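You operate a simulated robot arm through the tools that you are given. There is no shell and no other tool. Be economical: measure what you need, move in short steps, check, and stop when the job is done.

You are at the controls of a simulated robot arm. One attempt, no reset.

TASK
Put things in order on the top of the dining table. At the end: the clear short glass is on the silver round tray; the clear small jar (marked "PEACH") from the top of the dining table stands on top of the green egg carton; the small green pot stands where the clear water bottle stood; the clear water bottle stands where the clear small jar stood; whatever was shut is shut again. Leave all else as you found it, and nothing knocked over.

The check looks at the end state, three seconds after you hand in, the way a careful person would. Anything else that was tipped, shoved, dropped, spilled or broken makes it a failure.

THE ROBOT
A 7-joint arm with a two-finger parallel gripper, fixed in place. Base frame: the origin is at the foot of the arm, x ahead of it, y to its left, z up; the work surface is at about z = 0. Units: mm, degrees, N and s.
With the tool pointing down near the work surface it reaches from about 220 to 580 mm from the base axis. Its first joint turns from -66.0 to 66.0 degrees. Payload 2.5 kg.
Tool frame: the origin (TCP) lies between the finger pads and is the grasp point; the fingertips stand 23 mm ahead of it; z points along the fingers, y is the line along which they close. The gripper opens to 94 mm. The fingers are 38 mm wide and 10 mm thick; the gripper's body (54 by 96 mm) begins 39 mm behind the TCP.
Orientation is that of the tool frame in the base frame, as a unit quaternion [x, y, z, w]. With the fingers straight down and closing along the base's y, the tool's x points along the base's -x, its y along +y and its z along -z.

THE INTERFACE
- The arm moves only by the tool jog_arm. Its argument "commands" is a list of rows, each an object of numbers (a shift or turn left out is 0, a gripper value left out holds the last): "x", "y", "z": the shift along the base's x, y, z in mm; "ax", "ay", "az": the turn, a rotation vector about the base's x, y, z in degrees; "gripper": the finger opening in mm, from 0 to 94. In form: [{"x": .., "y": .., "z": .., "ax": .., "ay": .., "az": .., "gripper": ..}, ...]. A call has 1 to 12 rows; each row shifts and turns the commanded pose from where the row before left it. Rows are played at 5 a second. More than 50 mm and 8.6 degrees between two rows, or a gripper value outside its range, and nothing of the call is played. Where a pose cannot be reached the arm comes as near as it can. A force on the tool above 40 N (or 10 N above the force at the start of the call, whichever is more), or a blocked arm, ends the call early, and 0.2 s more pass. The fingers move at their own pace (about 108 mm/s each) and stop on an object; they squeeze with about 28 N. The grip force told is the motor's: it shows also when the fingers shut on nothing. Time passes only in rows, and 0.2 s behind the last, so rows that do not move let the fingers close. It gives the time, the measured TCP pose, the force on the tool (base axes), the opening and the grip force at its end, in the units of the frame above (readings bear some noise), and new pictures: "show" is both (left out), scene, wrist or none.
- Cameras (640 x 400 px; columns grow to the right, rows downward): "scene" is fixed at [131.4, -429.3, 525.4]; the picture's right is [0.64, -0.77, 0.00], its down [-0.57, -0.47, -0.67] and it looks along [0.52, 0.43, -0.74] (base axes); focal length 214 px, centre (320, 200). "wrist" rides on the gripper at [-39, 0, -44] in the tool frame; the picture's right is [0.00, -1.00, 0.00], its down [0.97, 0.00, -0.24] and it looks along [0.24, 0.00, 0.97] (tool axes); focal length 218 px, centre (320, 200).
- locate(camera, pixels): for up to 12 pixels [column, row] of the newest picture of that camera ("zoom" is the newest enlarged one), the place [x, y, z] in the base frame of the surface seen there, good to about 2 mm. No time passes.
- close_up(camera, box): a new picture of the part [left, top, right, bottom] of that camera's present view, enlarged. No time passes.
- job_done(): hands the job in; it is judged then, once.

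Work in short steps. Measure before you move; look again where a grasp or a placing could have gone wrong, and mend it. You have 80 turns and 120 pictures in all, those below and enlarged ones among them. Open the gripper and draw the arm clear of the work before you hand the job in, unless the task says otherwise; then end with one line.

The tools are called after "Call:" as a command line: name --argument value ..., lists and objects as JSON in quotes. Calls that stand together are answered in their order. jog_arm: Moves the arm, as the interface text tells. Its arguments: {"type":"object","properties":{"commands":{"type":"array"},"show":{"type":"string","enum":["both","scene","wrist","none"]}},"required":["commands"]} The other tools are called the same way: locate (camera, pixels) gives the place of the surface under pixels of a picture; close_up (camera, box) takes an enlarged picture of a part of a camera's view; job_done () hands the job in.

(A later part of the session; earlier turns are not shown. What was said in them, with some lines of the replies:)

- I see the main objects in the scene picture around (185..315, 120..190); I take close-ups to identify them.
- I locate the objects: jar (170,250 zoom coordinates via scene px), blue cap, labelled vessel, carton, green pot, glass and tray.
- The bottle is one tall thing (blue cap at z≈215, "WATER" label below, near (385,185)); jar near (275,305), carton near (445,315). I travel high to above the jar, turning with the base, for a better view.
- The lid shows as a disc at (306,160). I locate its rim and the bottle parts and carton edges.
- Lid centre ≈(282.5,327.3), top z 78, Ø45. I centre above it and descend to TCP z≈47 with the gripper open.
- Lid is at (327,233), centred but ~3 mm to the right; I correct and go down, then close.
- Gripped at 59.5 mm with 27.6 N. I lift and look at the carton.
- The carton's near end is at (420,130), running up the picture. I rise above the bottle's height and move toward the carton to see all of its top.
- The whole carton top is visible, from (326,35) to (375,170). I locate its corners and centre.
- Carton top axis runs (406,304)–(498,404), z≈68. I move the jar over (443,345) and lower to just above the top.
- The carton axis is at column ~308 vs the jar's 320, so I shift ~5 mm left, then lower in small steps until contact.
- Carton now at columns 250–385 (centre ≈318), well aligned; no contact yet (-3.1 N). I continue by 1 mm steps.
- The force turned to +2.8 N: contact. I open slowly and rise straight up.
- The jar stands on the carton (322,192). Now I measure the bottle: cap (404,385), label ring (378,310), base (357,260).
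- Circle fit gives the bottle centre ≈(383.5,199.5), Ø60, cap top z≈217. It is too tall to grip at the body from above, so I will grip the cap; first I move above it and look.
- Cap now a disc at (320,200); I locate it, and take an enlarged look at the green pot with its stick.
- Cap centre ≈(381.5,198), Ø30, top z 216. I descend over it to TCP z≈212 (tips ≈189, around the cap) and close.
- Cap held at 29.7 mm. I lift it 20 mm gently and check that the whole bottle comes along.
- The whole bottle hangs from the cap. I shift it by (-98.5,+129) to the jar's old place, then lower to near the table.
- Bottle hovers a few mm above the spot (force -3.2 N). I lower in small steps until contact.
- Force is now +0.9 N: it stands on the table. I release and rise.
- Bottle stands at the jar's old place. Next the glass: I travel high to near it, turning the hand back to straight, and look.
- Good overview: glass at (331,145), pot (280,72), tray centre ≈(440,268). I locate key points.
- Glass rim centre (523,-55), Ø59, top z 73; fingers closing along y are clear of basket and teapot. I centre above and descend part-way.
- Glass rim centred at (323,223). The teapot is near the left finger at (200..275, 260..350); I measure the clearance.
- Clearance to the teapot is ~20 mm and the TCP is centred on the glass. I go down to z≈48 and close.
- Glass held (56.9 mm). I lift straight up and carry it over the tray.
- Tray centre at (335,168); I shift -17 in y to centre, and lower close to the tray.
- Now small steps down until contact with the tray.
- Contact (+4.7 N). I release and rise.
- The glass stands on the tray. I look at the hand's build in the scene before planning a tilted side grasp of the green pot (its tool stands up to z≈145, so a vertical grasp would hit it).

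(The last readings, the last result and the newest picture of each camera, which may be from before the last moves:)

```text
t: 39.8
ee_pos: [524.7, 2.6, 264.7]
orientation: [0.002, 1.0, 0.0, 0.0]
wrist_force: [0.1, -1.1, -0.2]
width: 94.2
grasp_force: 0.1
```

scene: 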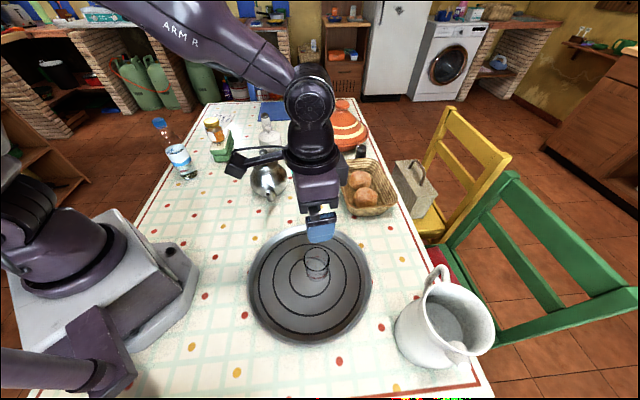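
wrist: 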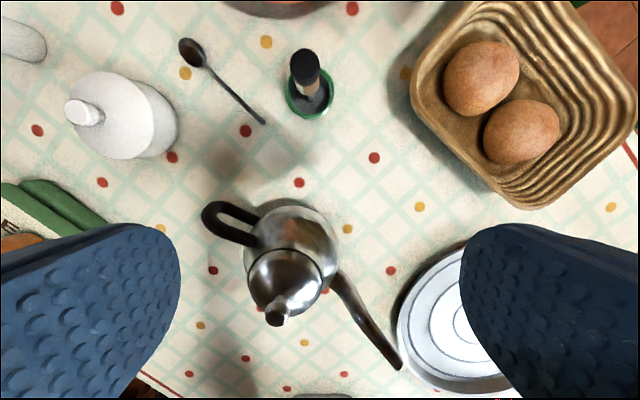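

The bracket on the hand's tool +x side matters when tilting. I take a scene picture to measure it, and locate pot and tool.

Call:
jog_arm --commands '[{}]' --show "scene"

Call:
close_up --camera "wrist" --box '[250, 30, 370, 130]'

Call:
locate --camera "wrist" --pixels '[[304, 53], [287, 90], [334, 90], [308, 116], [305, 50], [294, 68], [320, 68], [315, 92], [268, 125], [306, 112], [180, 45], [212, 210]]'

```text
t: 40.2
ee_pos: [524.8, 3.5, 264.5]
orientation: [0.002, 1.0, 0.0, 0.0]
wrist_force: [0.5, 0.4, -0.2]
width: 94.2
grasp_force: 0.0
```

scene: 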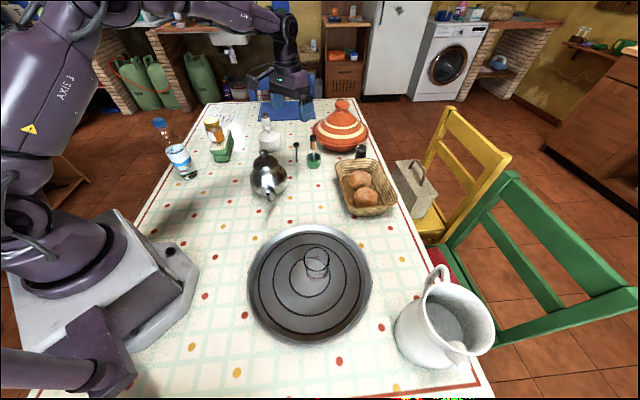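

```text
4.00 times, centred on (310, 80) of wrist
```

zoom: 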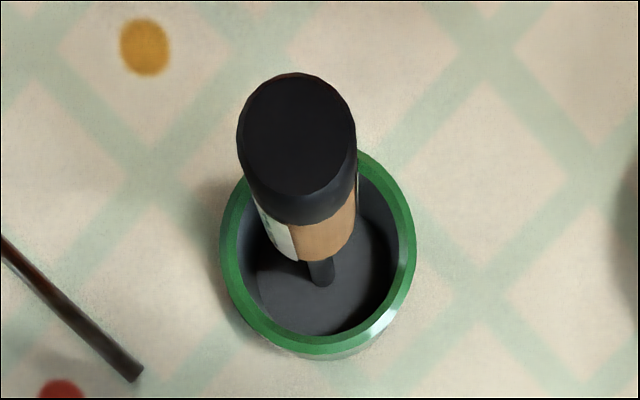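

```text
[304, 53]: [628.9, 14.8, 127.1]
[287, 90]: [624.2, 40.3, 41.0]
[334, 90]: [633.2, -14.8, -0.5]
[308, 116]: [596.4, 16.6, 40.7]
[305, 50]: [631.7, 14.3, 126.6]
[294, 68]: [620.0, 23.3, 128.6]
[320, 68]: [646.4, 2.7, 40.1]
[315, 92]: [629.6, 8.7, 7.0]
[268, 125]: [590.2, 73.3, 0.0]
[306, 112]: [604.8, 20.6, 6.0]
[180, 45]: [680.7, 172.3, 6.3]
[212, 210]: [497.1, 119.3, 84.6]
```

Pot: centre ≈(622,15), Ø≈50, rim z 41; its tool stands upright to z 128, Ø25. I zoom on the hand in the scene to measure the bracket.

Call:
close_up --camera "scene" --box '[230, 0, 330, 130]'

Call:
locate --camera "scene" --pixels '[[252, 82], [250, 72], [258, 70], [262, 85], [270, 68], [278, 72], [285, 78], [292, 92], [275, 100], [298, 105], [285, 50], [256, 88]]'

```text
3.08 times, centred on (280, 65) of scene
```

zoom: 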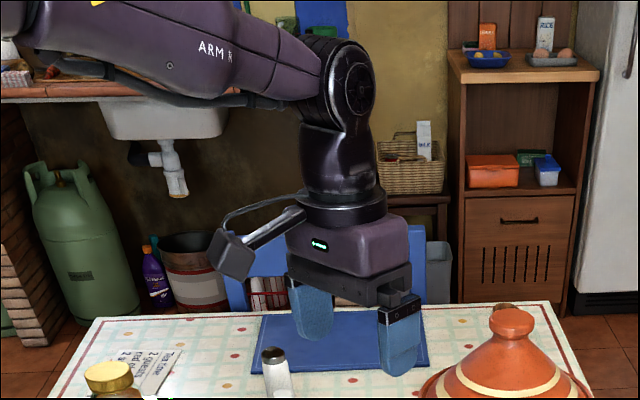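

```text
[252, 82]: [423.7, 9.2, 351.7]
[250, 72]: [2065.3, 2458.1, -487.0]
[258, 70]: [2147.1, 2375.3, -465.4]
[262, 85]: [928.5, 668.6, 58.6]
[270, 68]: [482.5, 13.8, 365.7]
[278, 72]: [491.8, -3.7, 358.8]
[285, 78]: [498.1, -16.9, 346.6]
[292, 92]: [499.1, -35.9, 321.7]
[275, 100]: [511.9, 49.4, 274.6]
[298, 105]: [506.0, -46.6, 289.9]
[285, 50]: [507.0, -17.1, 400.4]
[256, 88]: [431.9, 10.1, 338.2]
```

The bracket box sits ~105 mm on the tool +x side, so for a low tilted grasp it must be on top: I turn the hand by -140° about vertical (fingers will then tilt toward azimuth 40°, through the free corridor where the glass stood). First half now.

Call:
jog_arm --commands '[{"az": -8.24}, {"az": -8.24}, {"az": -8.24}, {"az": -8.24}, {"az": -8.24}, {"az": -8.24}, {"az": -8.24}, {"az": -8.24}, {"az": -8.24}, {}]' --show "none"

Call:
jog_arm --commands '[{"az": -8.24}, {"az": -8.24}, {"az": -8.24}, {"az": -8.24}, {"az": -8.24}, {"az": -8.24}, {"az": -8.24}, {"az": -8.24}, {}]' --show "scene"

Call:
locate --camera "wrist" --pixels '[[413, 75], [415, 110], [450, 160], [500, 205], [212, 205], [270, 315], [400, 368]]'

```text
t: 42.4
ee_pos: [524.3, 3.2, 263.4]
orientation: [0.605, 0.796, 0.0, 0.0]
wrist_force: [0.4, -0.5, -0.2]
width: 93.9
grasp_force: 0.1
```

```text
t: 44.4
ee_pos: [524.4, 2.5, 261.7]
orientation: [0.941, 0.338, 0.0, 0.0]
wrist_force: [0.4, -0.2, -1.1]
width: 93.9
grasp_force: 0.0
```

scene: 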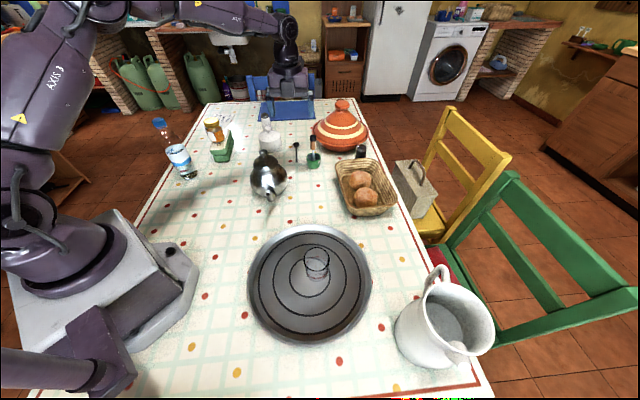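

```text
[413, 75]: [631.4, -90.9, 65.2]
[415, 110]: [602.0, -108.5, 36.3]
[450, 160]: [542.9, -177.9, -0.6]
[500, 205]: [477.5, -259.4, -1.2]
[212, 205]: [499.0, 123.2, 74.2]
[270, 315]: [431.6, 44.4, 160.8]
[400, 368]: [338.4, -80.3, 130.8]
```

The turn was reached (-140.4°). Now I tilt the fingers forward by 65° toward azimuth 40° while drifting to the stand-off point (545,-49), staying high.

Call:
jog_arm --commands '[{"x": 2.6, "y": -6.5, "ax": 5.22, "ay": -6.22}, {"x": 2.6, "y": -6.5, "ax": 5.22, "ay": -6.22}, {"x": 2.6, "y": -6.5, "ax": 5.22, "ay": -6.22}, {"x": 2.6, "y": -6.5, "ax": 5.22, "ay": -6.22}, {"x": 2.6, "y": -6.5, "ax": 5.22, "ay": -6.22}, {"x": 2.6, "y": -6.5, "ax": 5.22, "ay": -6.22}, {"x": 2.6, "y": -6.5, "ax": 5.22, "ay": -6.22}, {"x": 2.6, "y": -6.5, "ax": 5.22, "ay": -6.22}, {}]' --show "both"

```text
t: 46.4
ee_pos: [545.9, -50.2, 263.1]
orientation: [0.793, 0.286, 0.505, -0.185]
wrist_force: [-0.1, -0.7, 0.2]
width: 94.0
grasp_force: 0.0
```

scene: 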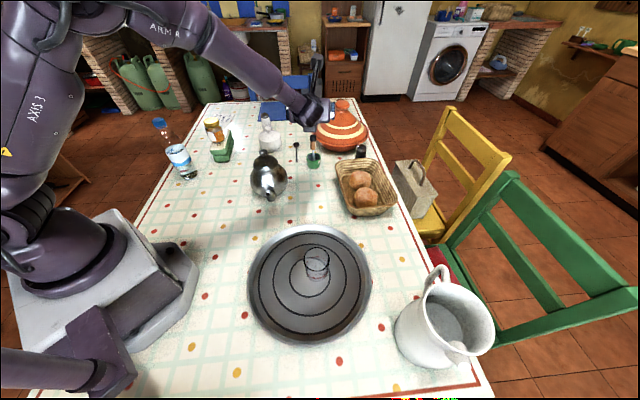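
wrist: 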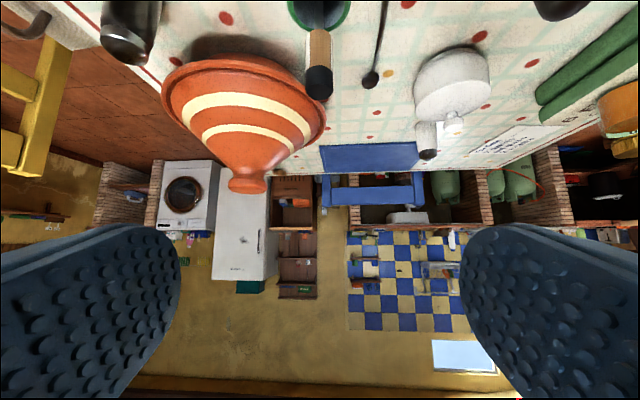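

Aligned: the pot sits straight ahead near column 320. I narrow the gripper to 76 (spoon clearance) and lower to z≈120, watching the arm.

Call:
jog_arm --commands '[{"gripper": 76, "z": -30}, {"z": -40}, {"z": -40}, {"z": -35}, {}]' --show "both"

```text
t: 47.6
ee_pos: [545.1, -49.9, 118.4]
orientation: [0.793, 0.286, 0.504, -0.185]
wrist_force: [0.3, -0.6, -0.3]
width: 75.9
grasp_force: 0.0
```

scene: 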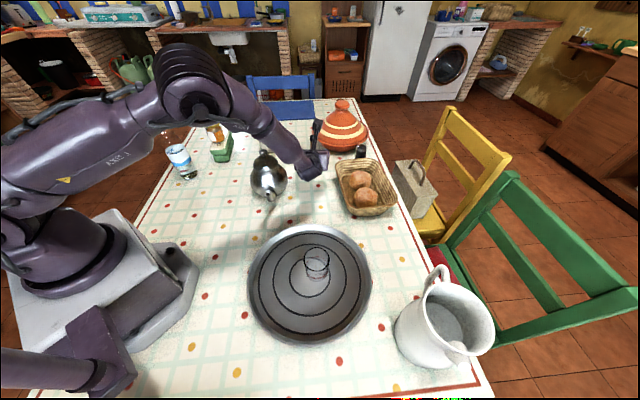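
wrist: 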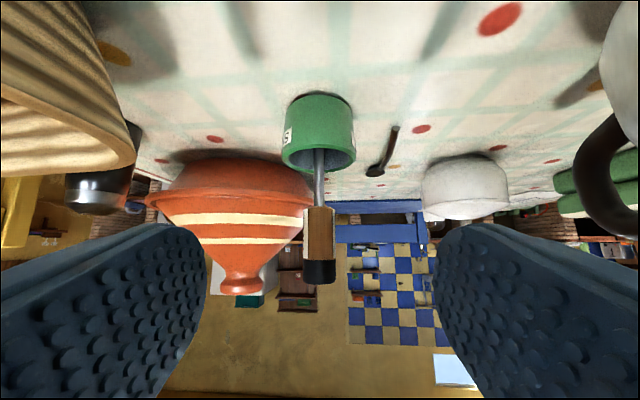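

The arm comes near the teapot around (262,150); I enlarge and locate the forearm there before lowering further.

Call:
close_up --camera "scene" --box '[230, 90, 350, 210]'

Call:
locate --camera "scene" --pixels '[[195, 80], [230, 115], [255, 110], [265, 125], [262, 141], [280, 152], [290, 145], [298, 165], [305, 175], [315, 160], [318, 130], [264, 158]]'

Call:
locate --camera "wrist" --pixels '[[283, 140], [356, 140], [318, 96], [320, 105], [305, 250], [336, 250], [320, 180], [395, 130], [378, 172], [320, 285]]'

```text
3.33 times, centred on (290, 150) of scene
```

zoom: 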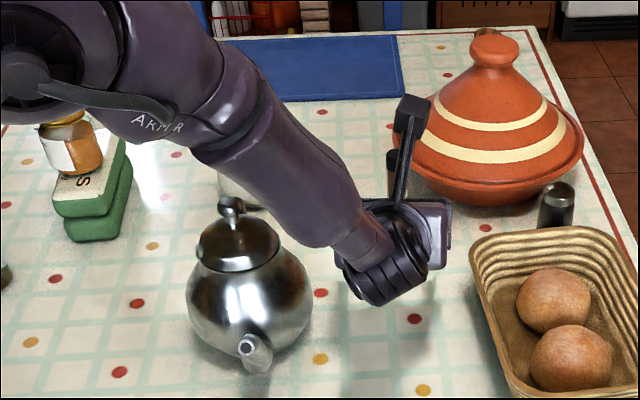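

```text
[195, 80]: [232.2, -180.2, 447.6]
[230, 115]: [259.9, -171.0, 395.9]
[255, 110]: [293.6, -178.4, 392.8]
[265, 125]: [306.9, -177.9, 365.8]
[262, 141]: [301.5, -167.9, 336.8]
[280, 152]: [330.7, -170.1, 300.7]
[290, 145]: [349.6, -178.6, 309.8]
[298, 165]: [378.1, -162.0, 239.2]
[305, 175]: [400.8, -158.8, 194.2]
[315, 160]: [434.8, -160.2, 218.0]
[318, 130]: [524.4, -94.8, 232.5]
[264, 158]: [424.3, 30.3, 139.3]
```

```text
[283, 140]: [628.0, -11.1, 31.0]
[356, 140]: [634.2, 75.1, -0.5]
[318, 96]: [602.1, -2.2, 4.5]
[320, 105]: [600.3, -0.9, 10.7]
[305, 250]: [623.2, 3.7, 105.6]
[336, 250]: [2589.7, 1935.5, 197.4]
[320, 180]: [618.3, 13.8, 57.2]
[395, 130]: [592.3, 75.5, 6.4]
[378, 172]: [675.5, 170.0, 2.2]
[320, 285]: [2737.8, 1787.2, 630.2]
```

Forearm stays near y≈-165, far from the teapot; pot centre ≈(620,15.5), aligned within 2 mm. I lower to z≈33 at the stand-off.

Call:
jog_arm --commands '[{"z": -40}, {"z": -30}, {"z": -15}, {}]' --show "both"

```text
t: 48.6
ee_pos: [547.2, -49.3, 33.5]
orientation: [0.793, 0.287, 0.504, -0.185]
wrist_force: [0.8, -0.2, 0.0]
width: 75.8
grasp_force: 0.2
```

scene: 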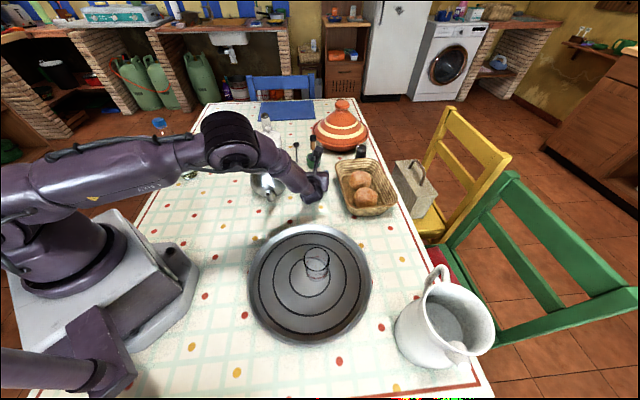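
wrist: 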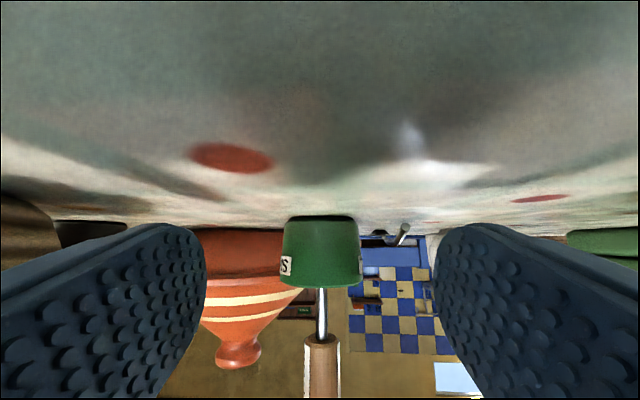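

Pot centred between the fingers (column 322). I advance ~93 mm along the finger direction in small rows.

Call:
jog_arm --commands '[{"x": 15.3, "y": 12.9}, {"x": 15.3, "y": 12.9}, {"x": 15.3, "y": 12.9}, {"x": 13, "y": 11}, {"x": 12, "y": 10}, {}]' --show "both"

Call:
close_up --camera "scene" --box '[250, 110, 370, 210]'

```text
t: 50.0
ee_pos: [615.7, 10.1, 33.4]
orientation: [0.793, 0.287, 0.505, -0.185]
wrist_force: [-0.3, -1.2, -0.7]
width: 76.1
grasp_force: 0.0
```

scene: 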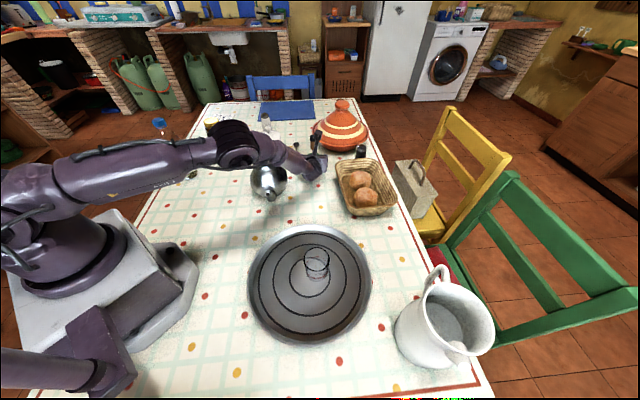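
wrist: 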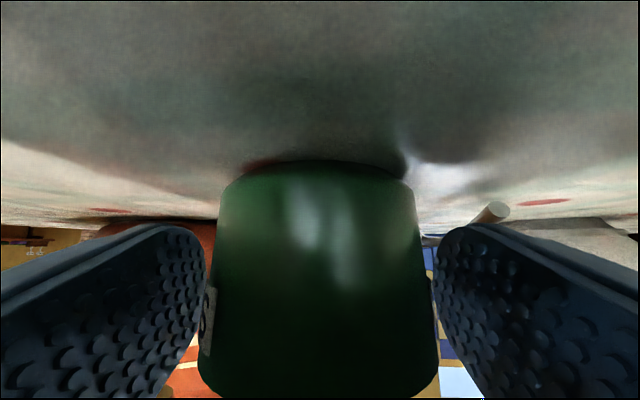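

```text
4.00 times, centred on (310, 160) of scene
```

zoom: 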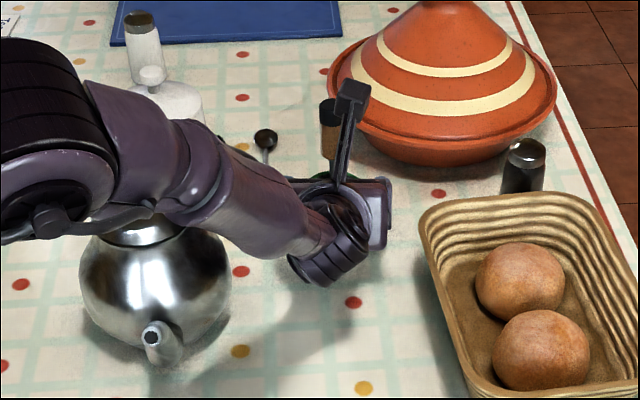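

The pot is between the fingers, no contact forces, handle clear of the bracket. I close.

Call:
jog_arm --commands '[{"gripper": 55}, {"gripper": 30}, {}, {}]' --show "wrist"

```text
t: 51.0
ee_pos: [617.0, 9.0, 33.8]
orientation: [0.793, 0.286, 0.505, -0.184]
wrist_force: [1.4, -0.6, -0.3]
width: 55.3
grasp_force: 27.9
```

wrist: 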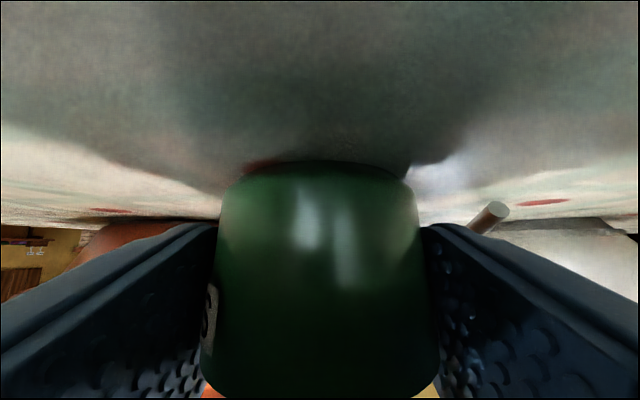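

Held at 55.3 mm. I lift gently and check that the tool in the pot stays.

Call:
jog_arm --commands '[{"z": 5}, {"z": 15}, {"z": 20}, {}]' --show "both"

Call:
close_up --camera "scene" --box '[250, 90, 370, 190]'

```text
t: 52.0
ee_pos: [618.0, 9.4, 72.6]
orientation: [0.793, 0.286, 0.505, -0.185]
wrist_force: [-0.8, -0.4, -3.5]
width: 55.0
grasp_force: 28.3
```

scene: 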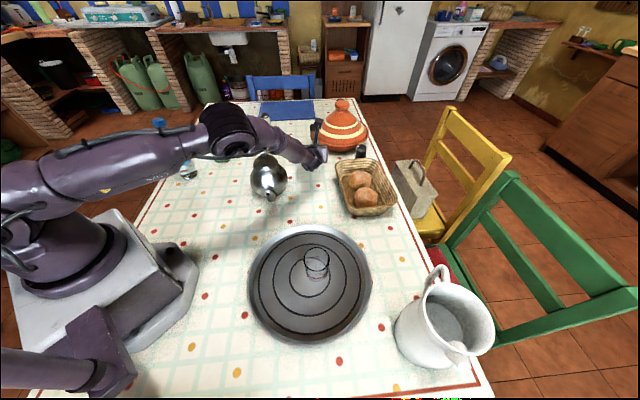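
wrist: 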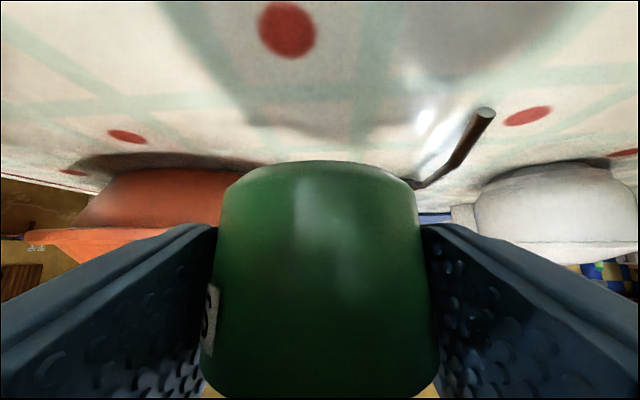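

```text
4.00 times, centred on (310, 140) of scene
```

zoom: 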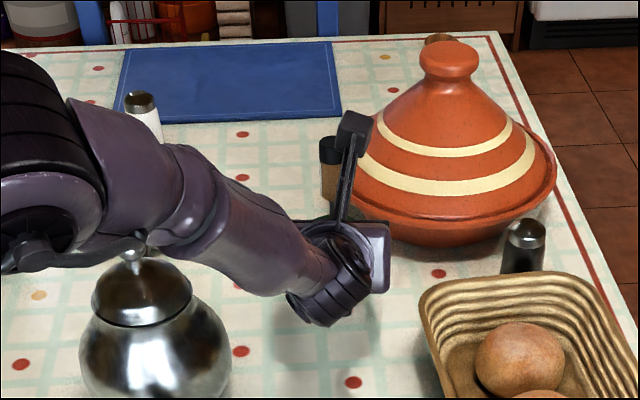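

The pot with its tool is lifted upright (-3.5 N). I raise it high while drawing back, then see.

Call:
jog_arm --commands '[{"z": 45}, {"z": 45}, {"z": 40, "x": -20, "y": -5}, {"z": 40, "x": -25, "y": -5}, {"z": 20, "x": -40, "y": 0}, {"x": -45}, {"x": -40, "y": 10}, {}]' --show "scene"

```text
t: 53.8
ee_pos: [448.8, 11.2, 262.2]
orientation: [0.793, 0.287, 0.504, -0.185]
wrist_force: [-0.6, 0.0, -3.7]
width: 55.0
grasp_force: 28.5
```

scene: 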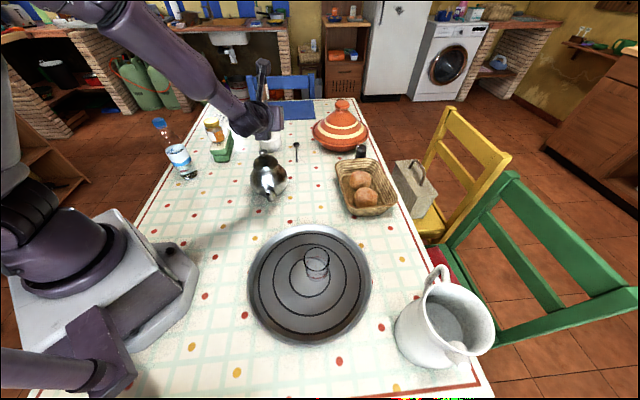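

I carry it over to above the bottle's old spot, turning the hand to azimuth 0 (fingers pointing +x).

Call:
jog_arm --commands '[{"x": -15, "y": 37, "az": -8}, {"x": -15, "y": 37, "az": -8}, {"x": -15, "y": 37, "az": -8}, {"x": -15, "y": 37, "az": -8}, {"x": -15, "y": 38, "az": -8}, {}]' --show "both"

```text
t: 55.2
ee_pos: [453.7, 88.4, 250.4]
orientation: [0.855, 0.029, 0.516, -0.028]
wrist_force: [0.0, 0.5, -3.6]
width: 54.6
grasp_force: 28.0
out of reach, approached as far as the arm can: row 3, 4, 5
```

scene: 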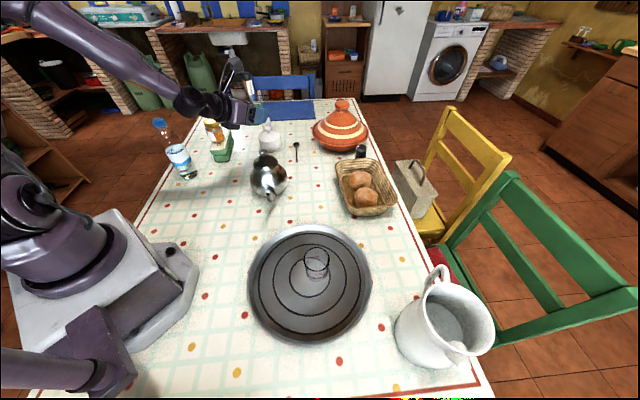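
wrist: 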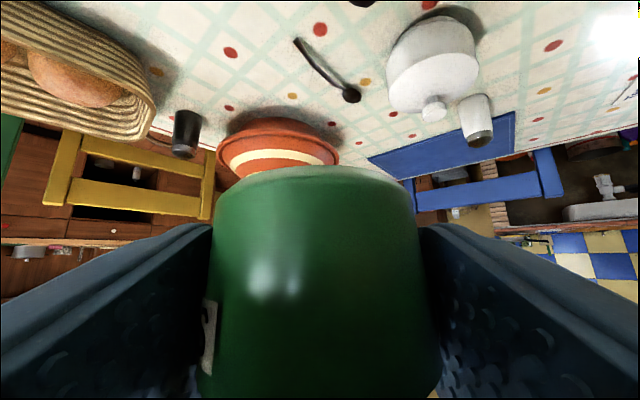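

Hand azimuth 0 hits a joint limit; azimuth ≈55 should work and keep clear of the teapot. I turn back by +55° at height and read where the arm is.

Call:
jog_arm --commands '[{"az": 7.86}, {"az": 7.86}, {"az": 7.86}, {"az": 7.86}, {"az": 7.86}, {"az": 7.86}, {"az": 7.84}, {}]' --show "scene"

```text
t: 57.0
ee_pos: [452.5, 87.5, 251.9]
orientation: [0.744, 0.417, 0.451, -0.261]
wrist_force: [0.8, 1.3, -4.6]
width: 54.6
grasp_force: 27.7
```

scene: 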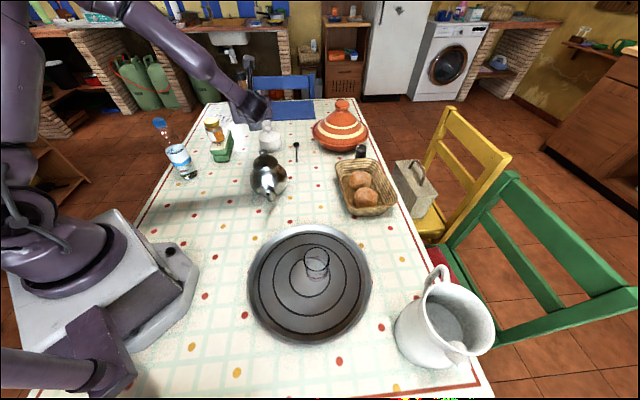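

The command was clipped there; hand is now at azimuth ≈59°, pitch 27° (2° off level). I correct the 2° tilt and move over the spot at height.

Call:
jog_arm --commands '[{"ax": 1.78, "ay": -1.06}, {"x": -25, "y": 35}, {"x": -25, "y": 35}, {"x": -24.5, "y": 34}, {}]' --show "both"

```text
t: 58.2
ee_pos: [377.3, 193.2, 250.5]
orientation: [0.736, 0.412, 0.465, -0.269]
wrist_force: [-0.1, -0.3, -2.9]
width: 54.6
grasp_force: 27.9
```

scene: 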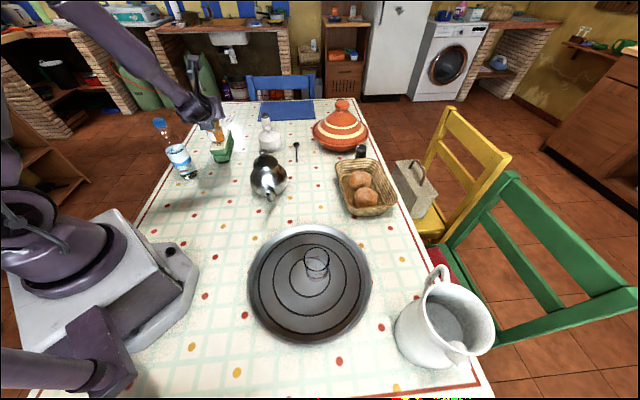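
wrist: 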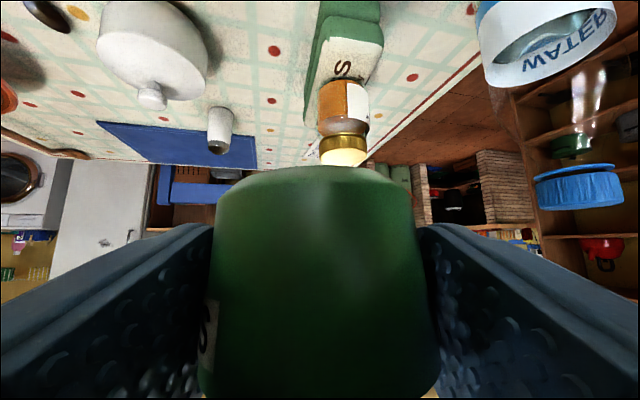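

Level again (pitch 25.0°) above the spot. I lower to z≈115 and check the arm's clearances.

Call:
jog_arm --commands '[{"z": -45}, {"z": -45}, {"z": -45}, {}]' --show "scene"

Call:
close_up --camera "scene" --box '[140, 80, 300, 220]'

```text
t: 59.2
ee_pos: [378.6, 189.3, 118.6]
orientation: [0.736, 0.412, 0.466, -0.269]
wrist_force: [-0.2, 1.0, -3.8]
width: 54.5
grasp_force: 27.8
```

scene: 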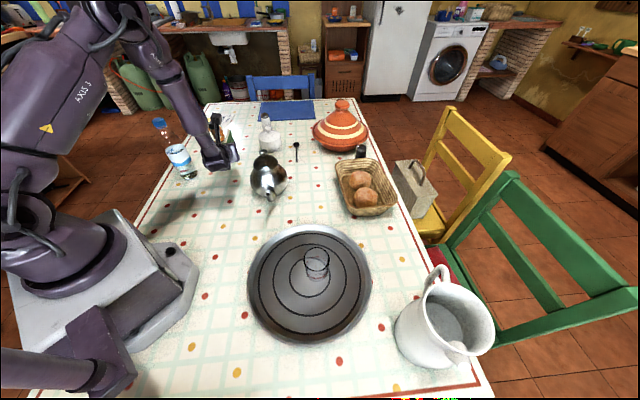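

```text
2.86 times, centred on (220, 150) of scene
```

zoom: 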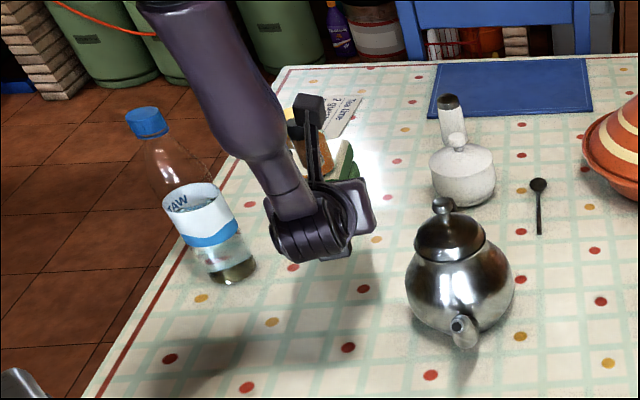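

The hand is clear of the teapot; I check the forearm's distance to the bottle.

Call:
locate --camera "scene" --pixels '[[145, 40], [165, 75], [185, 110], [200, 140], [210, 135], [215, 160], [235, 150], [195, 130], [215, 120]]'

```text
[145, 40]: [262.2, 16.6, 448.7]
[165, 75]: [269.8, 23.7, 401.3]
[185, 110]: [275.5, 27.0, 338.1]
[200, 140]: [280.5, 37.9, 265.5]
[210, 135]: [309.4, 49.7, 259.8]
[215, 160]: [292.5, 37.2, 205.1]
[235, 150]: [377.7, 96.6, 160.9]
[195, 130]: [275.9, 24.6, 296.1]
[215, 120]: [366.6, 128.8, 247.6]
```

Forearm is near y≈20–50, far from the bottle at y≈328. I lower the pot to just above the table.

Call:
jog_arm --commands '[{"z": -40}, {"z": -25}, {"z": -10}, {}]' --show "both"

```text
t: 60.2
ee_pos: [376.9, 191.7, 42.3]
orientation: [0.735, 0.412, 0.465, -0.27]
wrist_force: [0.3, -0.5, -4.0]
width: 54.5
grasp_force: 27.8
```

scene: 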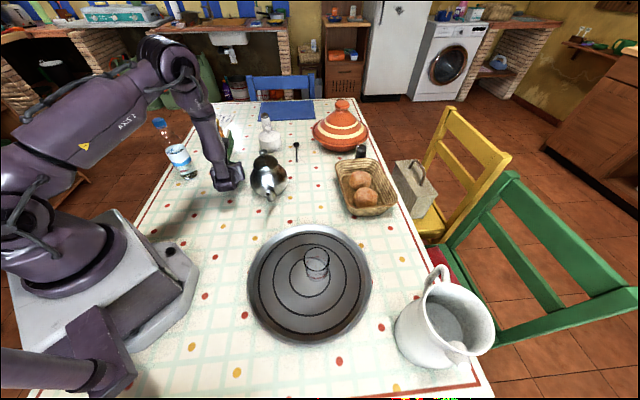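
wrist: 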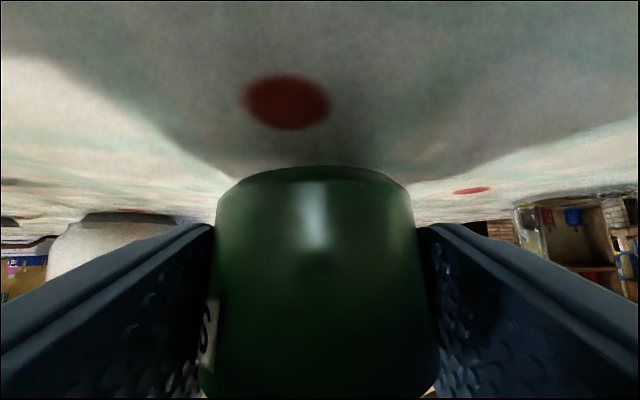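

Still hanging (-4 N) about 8 mm above. I go down in small steps.

Call:
jog_arm --commands '[{"z": -4}, {"z": -2}, {"z": -1}, {}]' --show "none"

```text
t: 61.2
ee_pos: [377.6, 193.3, 34.6]
orientation: [0.736, 0.412, 0.465, -0.269]
wrist_force: [-0.4, -1.1, -4.5]
width: 54.5
grasp_force: 28.7
```

Call:
jog_arm --commands '[{"z": -1}, {"z": -1}, {}]' --show "none"

```text
t: 62.0
ee_pos: [377.1, 191.6, 32.3]
orientation: [0.737, 0.411, 0.465, -0.269]
wrist_force: [0.0, 0.7, -3.3]
width: 54.6
grasp_force: 28.3
```

Call:
jog_arm --commands '[{"z": -1}, {}]' --show "none"

```text
t: 62.6
ee_pos: [377.0, 190.7, 31.5]
orientation: [0.736, 0.411, 0.467, -0.269]
wrist_force: [-4.0, -4.5, 13.4]
width: 54.5
grasp_force: 27.6
```

Contact (+13 N). I ease up 0.6 mm, open gently to 76, then look.

Call:
jog_arm --commands '[{"z": 0.6}, {"gripper": 60}, {"gripper": 76}, {}]' --show "both"

```text
t: 63.6
ee_pos: [376.7, 190.8, 32.5]
orientation: [0.736, 0.412, 0.465, -0.269]
wrist_force: [0.2, 0.4, 0.0]
width: 75.8
grasp_force: 0.0
```

scene: 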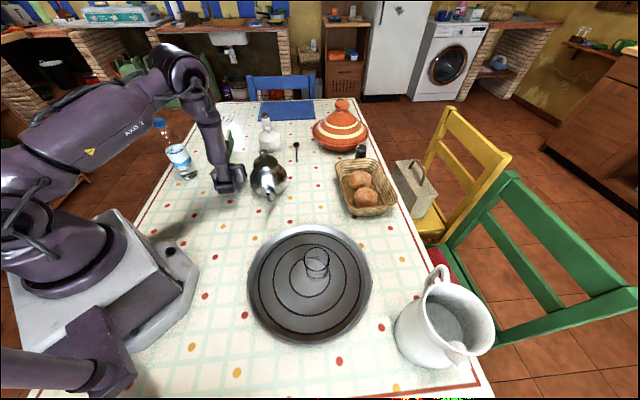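
wrist: 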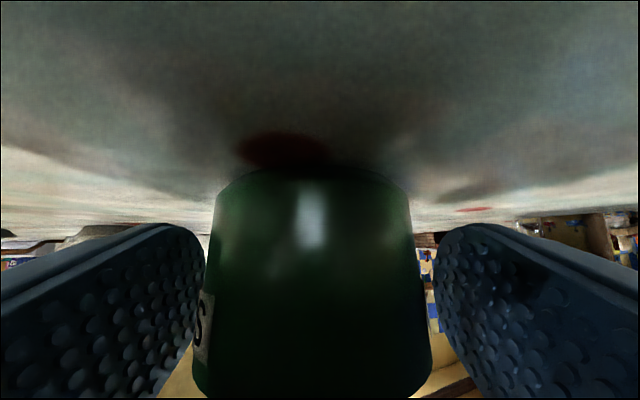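

Released cleanly. I withdraw back along the fingers, slightly upward, then straight up.

Call:
jog_arm --commands '[{"x": -9.4, "y": -15.6, "z": 8.4}, {"x": -9.4, "y": -15.6, "z": 8.4}, {"x": -9.4, "y": -15.6, "z": 8.4}, {"x": -9.4, "y": -15.6, "z": 8.4}, {"z": 20}, {"z": 40}, {"z": 40}, {"z": 40}, {"z": 40}, {}]' --show "both"

```text
t: 65.8
ee_pos: [340.0, 132.5, 244.0]
orientation: [0.737, 0.411, 0.465, -0.269]
wrist_force: [-0.1, 0.7, 0.2]
width: 76.1
grasp_force: 0.1
```

scene: 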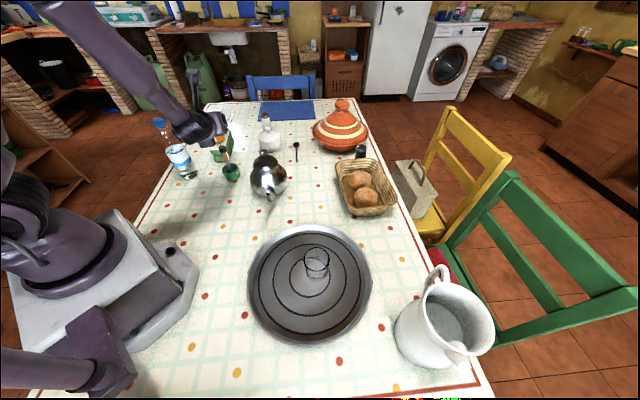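
wrist: 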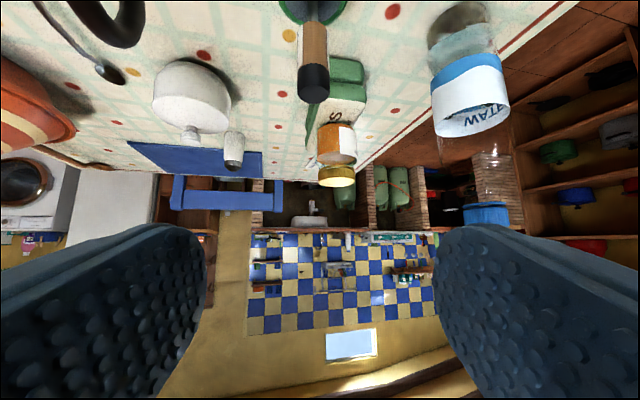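

Pot stands upright at the bottle's old spot. I draw the arm up and back, open fully, and inspect the final state.

Call:
jog_arm --commands '[{"z": 40, "gripper": 94}, {"z": 40, "x": -10, "y": -20}, {"y": -30, "z": 20}, {"y": -30}, {}]' --show "scene"

Call:
close_up --camera "scene" --box '[140, 90, 300, 210]'

Call:
close_up --camera "scene" --box '[240, 90, 400, 350]'

Call:
locate --camera "scene" --pixels '[[231, 178], [224, 172], [238, 172], [185, 176], [214, 136], [317, 262]]'

```text
t: 67.0
ee_pos: [326.8, 50.2, 346.2]
orientation: [0.736, 0.411, 0.466, -0.269]
wrist_force: [0.2, 0.6, -0.1]
width: 94.1
grasp_force: 0.0
```

scene: 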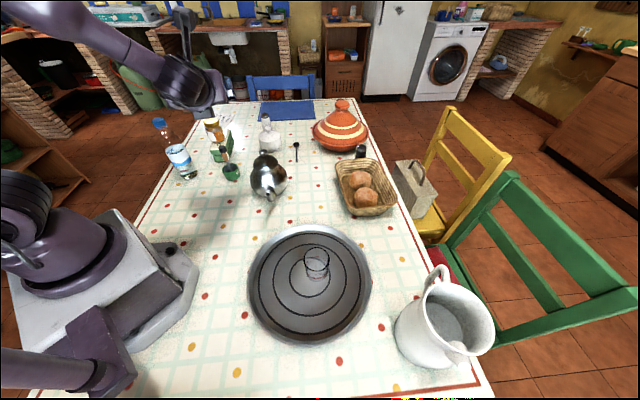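

```text
3.33 times, centred on (220, 150) of scene
```

zoom: 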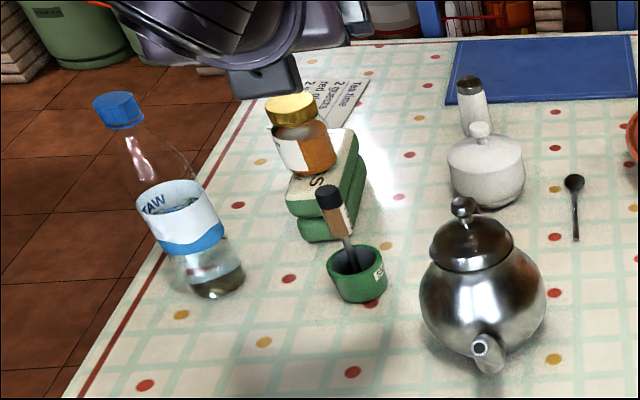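

```text
1.54 times, centred on (320, 220) of scene
```

zoom: 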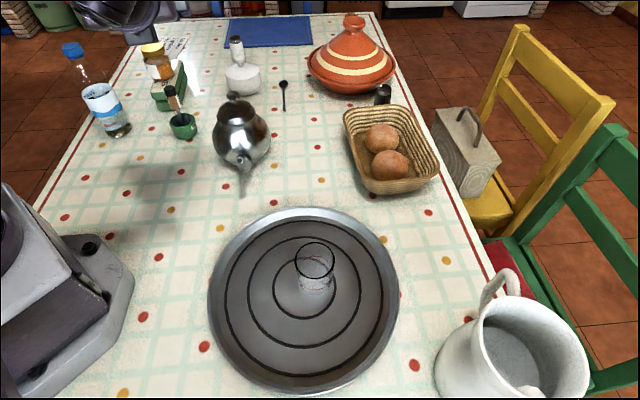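

```text
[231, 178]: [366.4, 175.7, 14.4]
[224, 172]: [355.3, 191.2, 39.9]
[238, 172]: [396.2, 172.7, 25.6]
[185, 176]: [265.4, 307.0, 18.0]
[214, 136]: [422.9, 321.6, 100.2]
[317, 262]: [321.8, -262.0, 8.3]
```

Everything is in place: the pot is at the bottle's spot, the bottle at the jar's spot, the jar on the carton and the glass on the tray. All of it is upright, nothing else has moved, and the arm is clear. I hand in.

Call:
job_done

```text
The job is handed in.
```

I've handed the job in, with everything on the dining table where you asked: the glass is on the silver tray, the "PEACH" jar on the egg carton, the green pot (with its tool still in it) where the water bottle stood, and the bottle where the jar stood. In the last pictures all four stood upright and nothing else looked disturbed. I opened nothing, so everything that was shut is still shut.
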